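You operate a simulated robot arm through the tools that you are given. There is no shell and no other tool. Be economical: measure what you need, move in short steps, check, and stop when the job is done.

Carry out the task below with a simulated robot arm. There is one attempt and no reset: what you move stays moved.

JOB
Put one of the dough balls from the worktop over the bins in the yellow mixing bowl.

It is judged by the outcome, as a careful person would: the job done as asked, and still so three seconds after it is handed in. It fails if anything else is knocked over, pushed out of place, dropped, spilled or broken.

ROBOT AND FRAMES
A 7-joint arm with a two-finger parallel gripper, fixed in place. Base frame: the origin is at the foot of the arm, x ahead of it, y to its left, z up; the work surface is at about z = 0. Readings come in mm, rad, newtons and seconds.
With the tool pointing down near the work surface it reaches from about 220 to 580 mm from the base axis. Its first joint turns from -1.152 to 1.152 rad. Payload 2.5 kg.
The TCP is the grasp point between the finger pads, 23 mm short of the fingertips. In the tool frame z runs along the fingers and y along their closing line. Largest opening 94 mm; finger width 38, thickness 10; the body of the gripper, 54 by 96 mm, starts 39 mm behind the TCP.
Orientation is that of the tool frame in the base frame, as a unit quaternion [x, y, z, w]. With the fingers straight down and closing along the base's y, the tool's x points along the base's -x, its y along +y and its z along -z.

CONTROLS
- The arm moves only by the tool nudge_tool. Its argument "plan" is a list of rows, each a list of 5 numbers: the shift along the tool's x, y, z in mm, then the turn about the tool's z in rad, then the closure, from 0 (fully open) to 1 (shut). In form: [[dx, dy, dz, twist, gripper], ...]. A call has 1 to 8 rows; each row is the pose to reach, as a shift and turn from the pose commanded when the call began, along the tool's axes at that moment. Rows are played at 5 a second. More than 50 mm and 0.15 rad between two rows, or a gripper value outside its range, and nothing of the call is played. Where a pose cannot be reached the arm comes as near as it can. A force on the tool above 40 N (or 10 N above the force at the start of the call, whichever is more), or a blocked arm, ends the call early, and 0.2 s more pass. The fingers move at their own pace (about 108 mm/s each) and stop on an object; they squeeze with about 36 N. The grip force told is the motor's: it shows also when the fingers shut on nothing. Time passes only in rows, and 0.2 s behind the last, so rows that repeat a pose let the fingers close. The reply holds the time, the measured pose of the TCP, the force on the tool along the base axes, the opening and the grip force, in the units named above and with some noise, and new pictures: "views" is both (left out), scene, wrist or none.
- Cameras (640 x 400 px; columns grow to the right, rows downward): "scene" is fixed at [117.4, -405.1, 545.4]; the picture's right is [0.84, -0.55, 0.00], its down [-0.31, -0.48, -0.82] and it looks along [0.45, 0.69, -0.57] (base axes); focal length 342 px, centre (320, 200). "wrist" rides on the gripper at [86, 16, -74] in the tool frame; the picture's right is [-0.18, 0.98, 0.00], its down [-0.58, -0.11, -0.81] and it looks along [-0.79, -0.15, 0.59] (tool axes); focal length 243 px, centre (320, 200).
- measure_at(camera, pixels): there is no depth. For up to 12 entries [column, row, z] of the newest picture of that camera ("zoom" is the newest enlarged one), the place [x, y] in the base frame at which the ray of that pixel passes the height z, good to about 2 mm. The clock stands still meanwhile.
- enlarge(camera, box): a new picture of the part [left, top, right, bottom] of that camera's present view, enlarged. The clock stands still meanwhile.
- sign_off(): hands the job in; it is judged then, once.

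Keep the steps short. Do not move on a guess: measure, check each grasp and each placing, and mend mistakes. In all there are 60 turns and 200 pictures (those below and enlarged ones count). Leave the gripper open and the arm clear of the work at the hand-in unless told otherwise, and finish with a single line.

The tools are called after ">>>" as name(argument=value, ...) on one line, values as JSON. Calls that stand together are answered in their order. nudge_tool: Moves the arm, as the interface text tells. Its arguments: {"type":"object","properties":{"plan":{"type":"array"},"views":{"type":"string","enum":["both","scene","wrist","none"]}},"required":["plan"]} The other tools are called the same way: measure_at (camera, pixels) gives the place at which the rays of pixels pass given heights; enlarge (camera, box) takes an enlarged picture of a part of a camera's view; sign_off () hands the job in.

At the start:

```text
time: 0.0
eef_pos: [323.6, 68.0, 317.1]
tool_rot: [0.0, 1.0, -0.001, 0.001]
wrist_force: [0.2, 0.1, 0.6]
gripper_width: 94.1
grasp_force: 0.0
```

scene: 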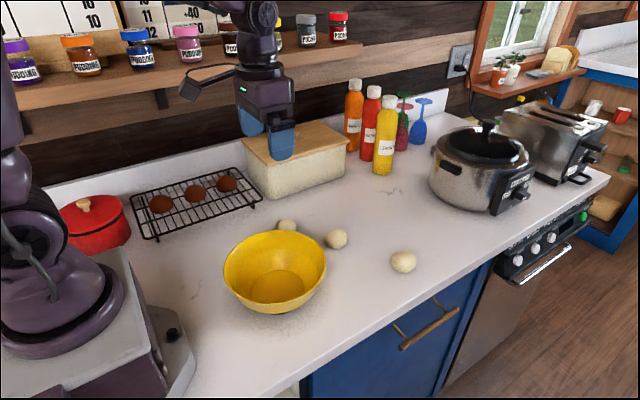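
wrist: 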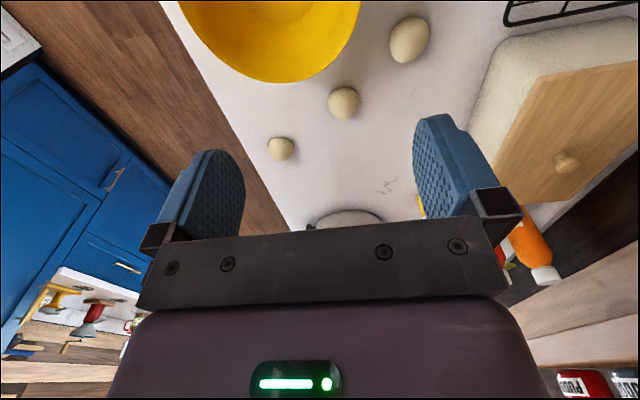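

I see three dough balls at scene pixels (287,226), (336,239) and (403,262), with the bowl at (275,270). I'll measure them and enlarge that area.

>>> enlarge(camera="scene", box=[200, 200, 440, 350])

>>> measure_at(camera="scene", pixels=[[287, 226, 18], [336, 239, 18], [403, 262, 18], [223, 265, 70], [327, 262, 70], [278, 232, 70], [272, 305, 20], [277, 285, 5], [403, 272, 0], [336, 249, 0]])

>>> measure_at(camera="wrist", pixels=[[409, 40, 18], [344, 103, 18], [281, 149, 18], [270, 82, 60], [360, 10, 60], [190, 10, 60]])

>>> enlarge(camera="scene", box=[480, 0, 640, 100])

```text
2.67 times, centred on (320, 275) of scene
```

zoom: 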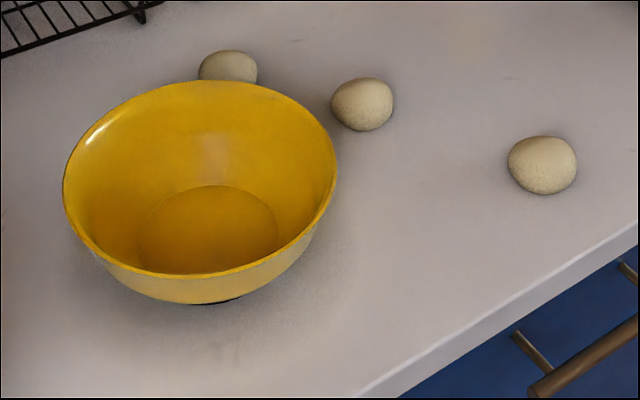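

```text
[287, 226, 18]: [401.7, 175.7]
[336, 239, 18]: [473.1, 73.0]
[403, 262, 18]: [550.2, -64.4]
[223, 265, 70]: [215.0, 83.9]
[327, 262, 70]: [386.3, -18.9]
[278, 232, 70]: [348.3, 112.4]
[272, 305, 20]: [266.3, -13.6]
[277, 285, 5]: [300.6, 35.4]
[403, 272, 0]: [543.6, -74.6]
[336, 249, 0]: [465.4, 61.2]
```

```text
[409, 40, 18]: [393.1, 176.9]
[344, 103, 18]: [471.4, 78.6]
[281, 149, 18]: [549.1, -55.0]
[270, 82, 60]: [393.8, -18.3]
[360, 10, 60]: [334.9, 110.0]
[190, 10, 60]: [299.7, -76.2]
```

```text
4.00 times, centred on (560, 50) of scene
```

zoom: 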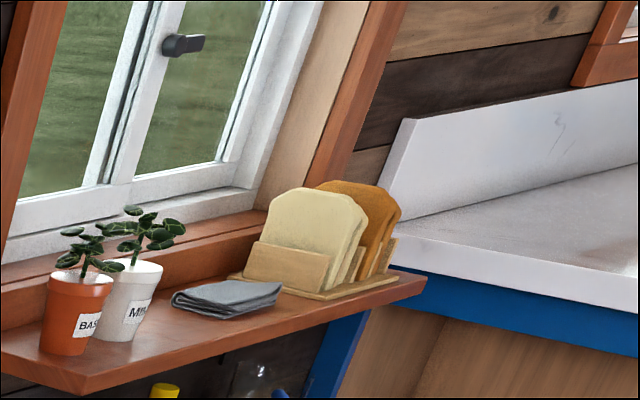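

All three balls sit on the blue-cabinet worktop. I'll take the middle one at about (472,75), which is clear of the bowl: its centre is about (302,35), its rim radius about 95 and its rim height about 65–70. First I move above the ball, twisting 0.45 rad so the wrist camera stays off the bowl.

>>> nudge_tool(plan=[[-37, 2, 0, 0.11, 0], [-74, 4, 0, 0.22, 0], [-111, 6, 10, 0.33, 0], [-148, 7, 35, 0.45, 0], [-148, 7, 75, 0.45, 0], [-148, 7, 115, 0.45, 0], [-148, 7, 155, 0.45, 0], [-148, 7, 155, 0.45, 0]])

```text
time: 1.8
eef_pos: [471.2, 76.1, 159.5]
tool_rot: [0.223, 0.975, 0.001, 0.0]
wrist_force: [0.0, -0.2, 0.4]
gripper_width: 93.9
grasp_force: 0.0
```

scene: 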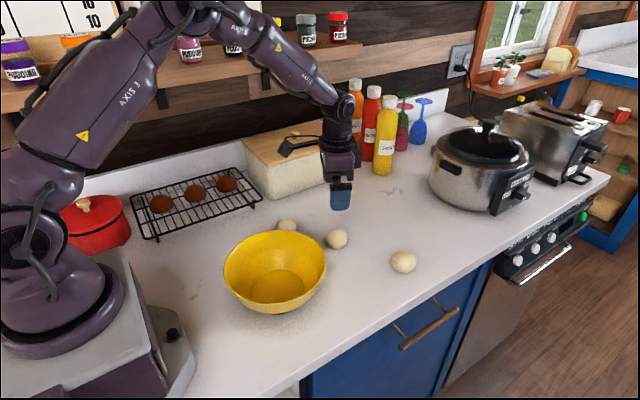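
wrist: 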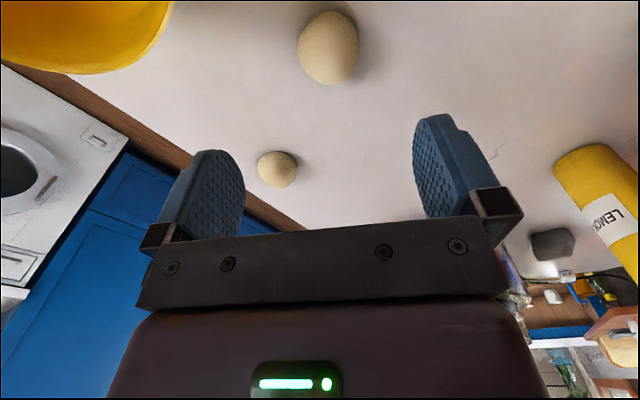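

The pose is as commanded. I'll re-measure the ball from the closer wrist view, where it sits at (328,47).

>>> measure_at(camera="wrist", pixels=[[328, 47, 18], [328, 47, 22], [298, 47, 20], [358, 47, 20], [328, 86, 5], [328, 10, 30]])

>>> measure_at(camera="scene", pixels=[[336, 239, 22], [336, 239, 18], [325, 239, 20], [348, 239, 20], [336, 229, 40], [336, 249, 5]])

```text
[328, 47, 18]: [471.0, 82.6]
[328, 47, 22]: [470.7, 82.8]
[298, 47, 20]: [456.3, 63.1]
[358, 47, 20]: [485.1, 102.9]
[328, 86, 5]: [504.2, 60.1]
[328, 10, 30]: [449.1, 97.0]
```

```text
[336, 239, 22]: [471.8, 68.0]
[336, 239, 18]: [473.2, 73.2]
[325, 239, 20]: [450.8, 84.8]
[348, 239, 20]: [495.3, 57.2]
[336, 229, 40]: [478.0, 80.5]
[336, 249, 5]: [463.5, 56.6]
```

The wrist ray there is almost vertical and gives (471,82); the scene agrees if the ball is low. I'll aim at (471,80), drop to TCP z≈27 (tips about 4 mm above the worktop), and stay open.

>>> nudge_tool(plan=[[2, 4, 35, 0, 0], [2, 4, 70, 0, 0], [2, 4, 95, 0, 0], [2, 4, 115, 0, 0], [2, 4, 125, 0, 0], [2, 4, 132, 0, 0], [2, 4, 132, 0, 0]])

```text
time: 3.4
eef_pos: [471.4, 78.1, 29.0]
tool_rot: [0.222, 0.975, 0.001, 0.0]
wrist_force: [0.3, 1.1, -0.6]
gripper_width: 94.0
grasp_force: 0.0
```

scene: 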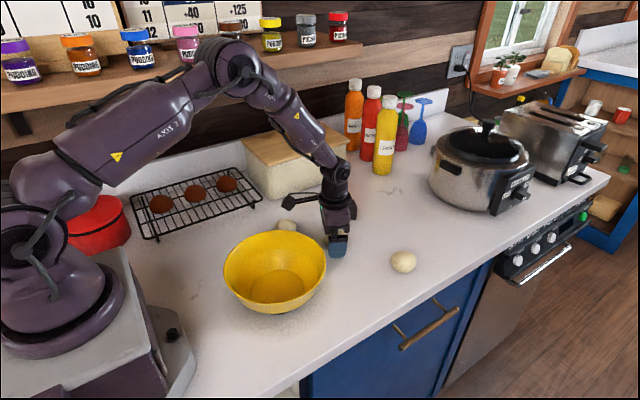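
wrist: 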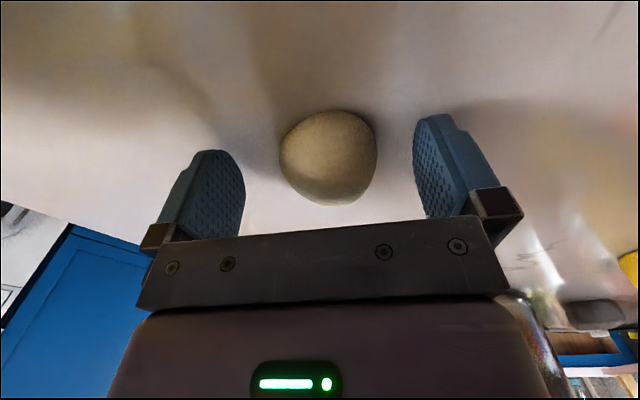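

The ball is between the fingers at (329,157). I'll check its position along the finger width before closing.

>>> measure_at(camera="wrist", pixels=[[329, 157, 18], [329, 157, 24], [281, 157, 20], [378, 157, 20], [329, 111, 10]])

```text
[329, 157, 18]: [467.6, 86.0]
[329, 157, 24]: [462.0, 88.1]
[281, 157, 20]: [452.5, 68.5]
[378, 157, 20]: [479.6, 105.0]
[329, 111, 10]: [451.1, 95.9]
```

The ball centre is about 7 mm along tool x and 5 mm along tool y. I'll shift to centre on it, then close gently in place.

>>> nudge_tool(plan=[[6, 4, 1, 0, 0], [6, 4, 1, 0, 0.2], [6, 4, 1, 0, 0.4], [6, 4, 1, 0, 0.6], [6, 4, 1, 0, 0.6], [6, 4, 1, 0, 0.6]])

```text
time: 4.8
eef_pos: [467.3, 84.5, 30.1]
tool_rot: [0.223, 0.975, 0.0, 0.0]
wrist_force: [0.3, -1.0, 0.9]
gripper_width: 52.2
grasp_force: 35.5
```

scene: 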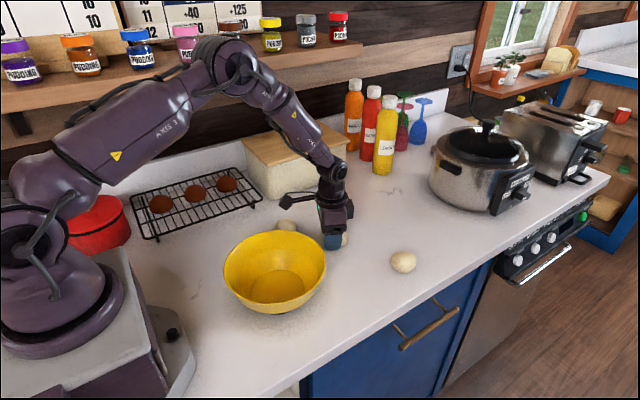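
wrist: 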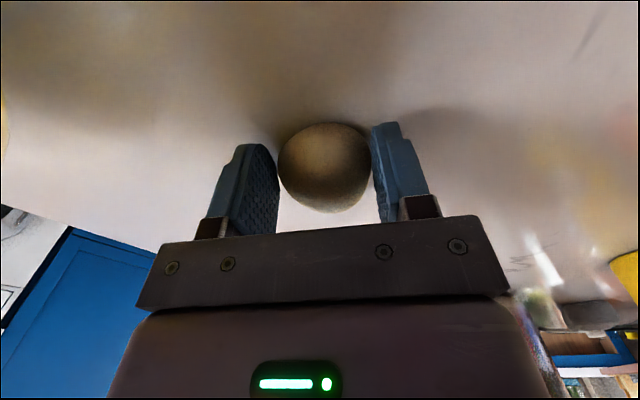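

The fingers stopped at 52 mm with 35 N, so the ball is held. I lift straight up 120 mm and check.

>>> nudge_tool(plan=[[6, 4, -15, 0, 0.6], [6, 4, -40, 0, 0.6], [6, 4, -70, 0, 0.6], [6, 4, -100, 0, 0.6], [6, 4, -130, 0, 0.6], [6, 4, -130, 0, 0.6]])

```text
time: 6.2
eef_pos: [465.2, 90.1, 158.5]
tool_rot: [0.223, 0.975, 0.0, 0.0]
wrist_force: [-0.8, -0.2, 0.1]
gripper_width: 51.9
grasp_force: 35.6
```

scene: 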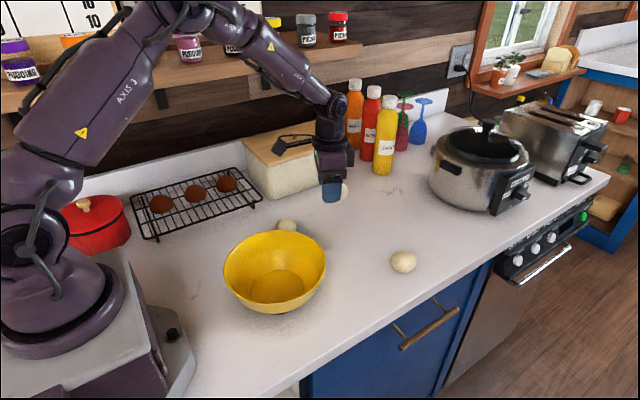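
wrist: 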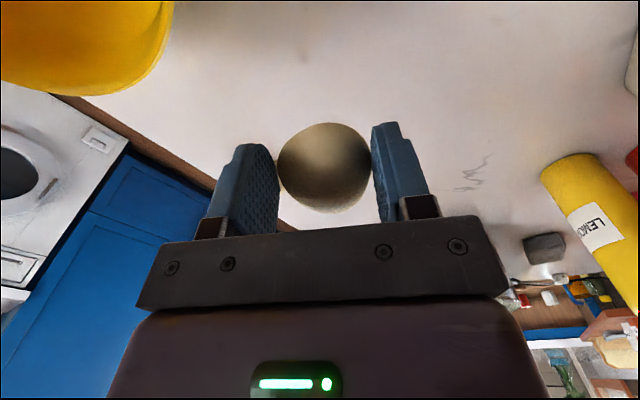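

The ball is still held. I carry it at this height to above the bowl centre, about (302,34).

>>> nudge_tool(plan=[[22, -22, 0, 0, 0.6], [47, -46, 0, 0, 0.6], [73, -71, 0, 0, 0.6], [98, -96, 0, 0, 0.6], [115, -113, 0, 0, 0.6], [123, -120, 0, 0, 0.6], [123, -120, 0, 0, 0.6]])

```text
time: 7.8
eef_pos: [302.0, 35.0, 158.5]
tool_rot: [0.223, 0.975, 0.0, 0.0]
wrist_force: [0.3, -0.2, 0.1]
gripper_width: 52.0
grasp_force: 35.8
```

scene: 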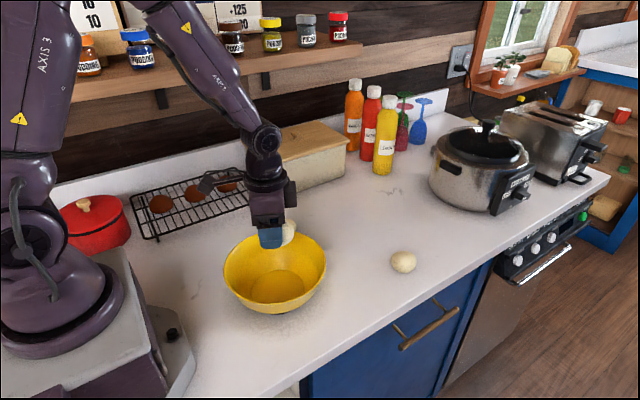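
wrist: 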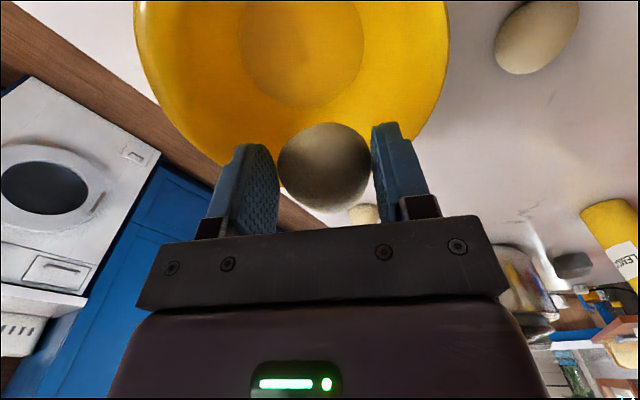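

The wrist view shows the bowl's floor disc centred near (303,45). I'll measure the bowl from here to confirm its centre before lowering.

>>> measure_at(camera="wrist", pixels=[[303, 45, 8], [238, 30, 8], [367, 30, 8], [303, 108, 8], [134, 20, 70], [450, 20, 70], [215, 160, 70], [410, 130, 70]])

>>> measure_at(camera="scene", pixels=[[223, 264, 70], [327, 262, 70], [275, 302, 70], [277, 286, 8]])

```text
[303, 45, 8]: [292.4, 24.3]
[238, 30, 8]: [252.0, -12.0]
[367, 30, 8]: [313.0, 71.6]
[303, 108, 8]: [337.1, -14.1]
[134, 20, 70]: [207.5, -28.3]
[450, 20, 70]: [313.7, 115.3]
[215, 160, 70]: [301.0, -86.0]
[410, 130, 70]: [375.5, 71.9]
```

```text
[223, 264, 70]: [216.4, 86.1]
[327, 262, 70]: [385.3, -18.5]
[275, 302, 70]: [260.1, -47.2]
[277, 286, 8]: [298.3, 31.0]
```

The estimates agree on a centre near (299,31), so I shift 5 mm and lower into the bowl to TCP z≈62. The tips will be at about 39 mm and the body above the rim.

>>> nudge_tool(plan=[[1, -5, 20, 0, 0.6], [1, -5, 45, 0, 0.6], [1, -5, 65, 0, 0.6], [1, -5, 82, 0, 0.6], [1, -5, 96, 0, 0.6], [1, -5, 96, 0, 0.6]])

```text
time: 9.2
eef_pos: [297.9, 33.1, 63.2]
tool_rot: [0.223, 0.975, 0.0, 0.0]
wrist_force: [0.0, 0.2, -0.6]
gripper_width: 51.8
grasp_force: 36.3
```

scene: 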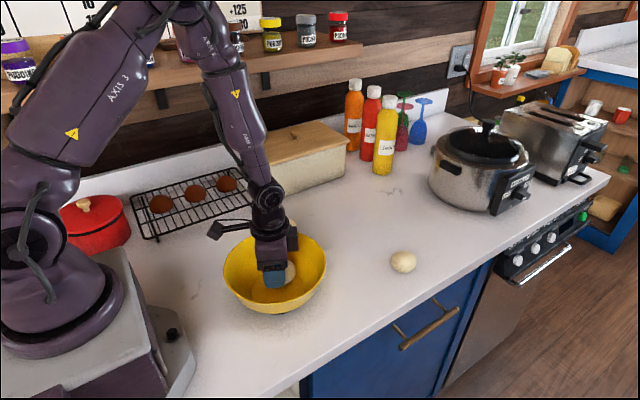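
wrist: 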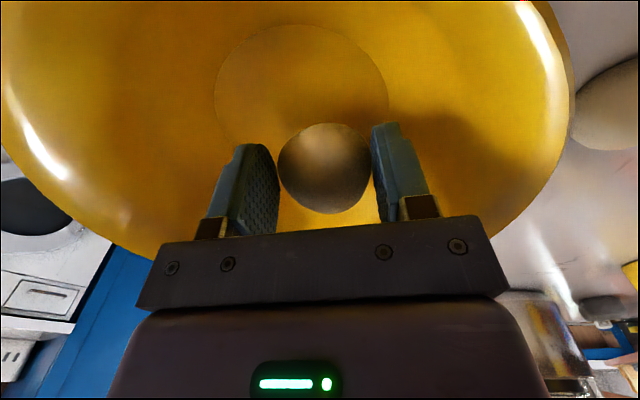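

There is no contact, and the ball is well inside the bowl. I lower 14 mm more, then open partway to about 70 mm to release without touching the wall.

>>> nudge_tool(plan=[[0, 0, 7, 0, 0.6], [0, 0, 14, 0, 0.6], [0, 0, 14, 0, 0.6], [0, 0, 14, 0, 0.4], [0, 0, 14, 0, 0.25], [0, 0, 14, 0, 0.25], [0, 0, 14, 0, 0.25]])

```text
time: 10.8
eef_pos: [299.1, 31.5, 48.3]
tool_rot: [0.223, 0.975, 0.0, 0.0]
wrist_force: [0.4, -4.8, 2.2]
gripper_width: 68.6
grasp_force: 0.0
```

scene: 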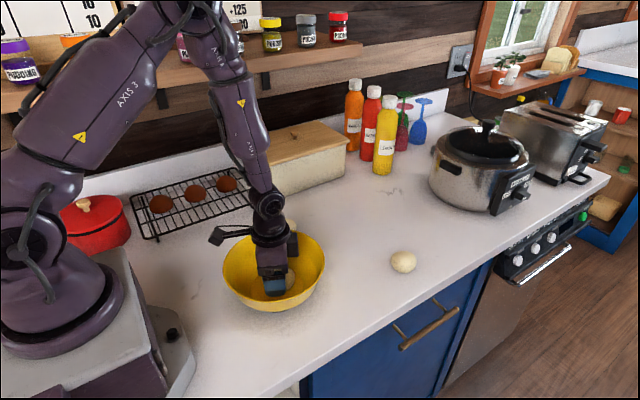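
wrist: 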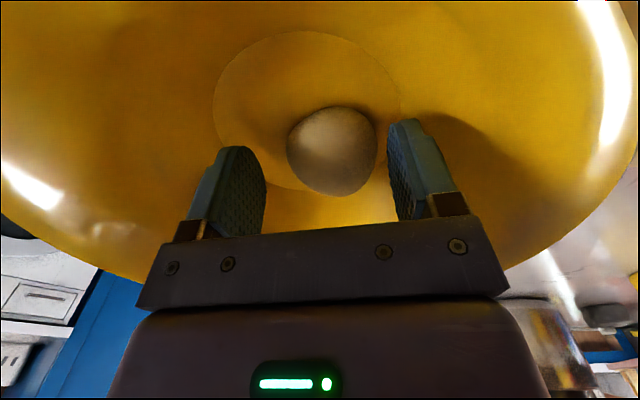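

The ball is released onto the bowl floor, with a light side force of about 5 N. I raise straight up slowly, keeping the same opening.

>>> nudge_tool(plan=[[0, 0, 4, 0, 0.25], [0, 0, -10, 0, 0.25], [0, 0, -30, 0, 0.25], [0, 0, -60, 0, 0.25], [0, 0, -100, 0, 0.25], [0, 0, -145, 0, 0.1], [0, 0, -170, 0, 0], [0, 0, -170, 0, 0]])

```text
time: 12.6
eef_pos: [297.5, 32.9, 219.6]
tool_rot: [0.223, 0.975, 0.0, 0.0]
wrist_force: [0.0, 0.4, 0.4]
gripper_width: 93.9
grasp_force: 0.1
```

scene: 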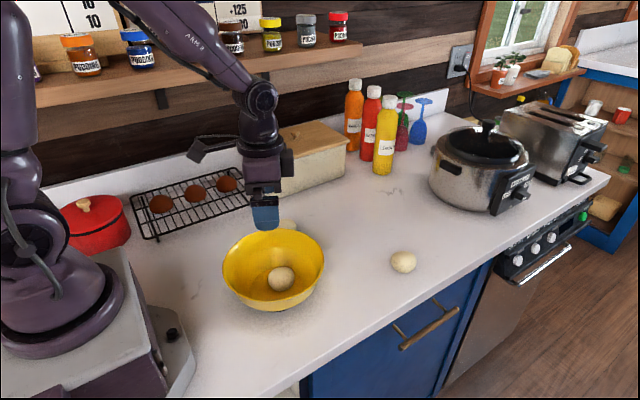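
wrist: 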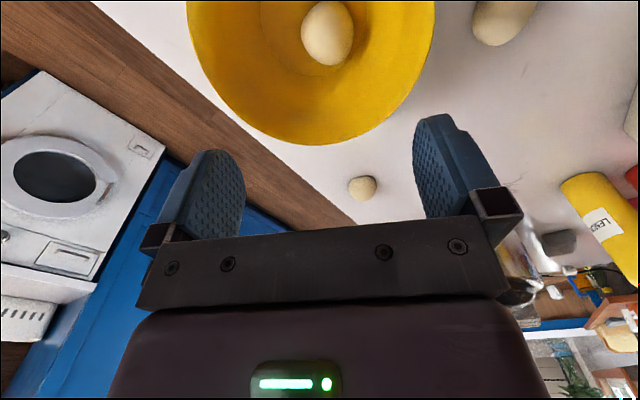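

The ball lies in the bowl, at scene (281,279). The bowl stands upright and moved only a few millimetres at most, and the other balls are untouched. I back up further and check that it has settled.

>>> nudge_tool(plan=[[0, 0, -35, 0, 0], [0, 0, -70, 0, 0], [0, 0, -95, 0, 0], [0, 0, -95, 0, 0], [0, 0, -95, 0, 0]], views="scene")

>>> enlarge(camera="scene", box=[200, 200, 440, 350])

```text
time: 13.8
eef_pos: [298.2, 31.6, 313.2]
tool_rot: [0.223, 0.975, 0.0, 0.001]
wrist_force: [-0.2, 0.5, -0.9]
gripper_width: 94.2
grasp_force: 0.0
```

scene: 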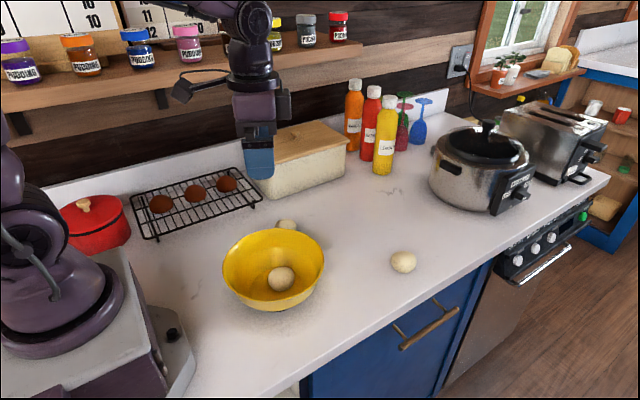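

```text
2.67 times, centred on (320, 275) of scene
```

zoom: 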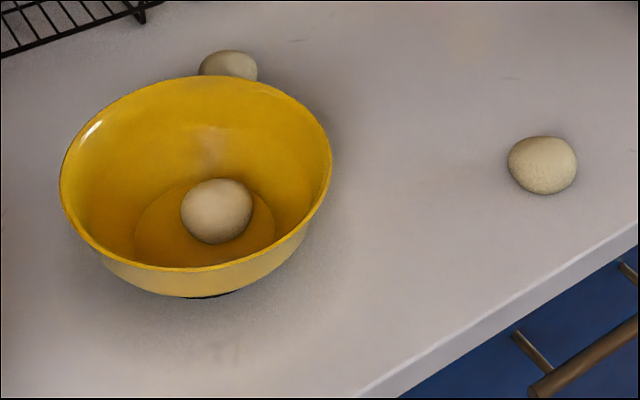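

One ball is at rest in the bowl, the other two balls are where they were, and the gripper is open and clear, so I'm handing it in.

>>> sign_off()

```text
The job is handed in.
```

One dough ball is in the yellow mixing bowl; the bowl shifted by a few millimetres at most, and nothing else was disturbed.
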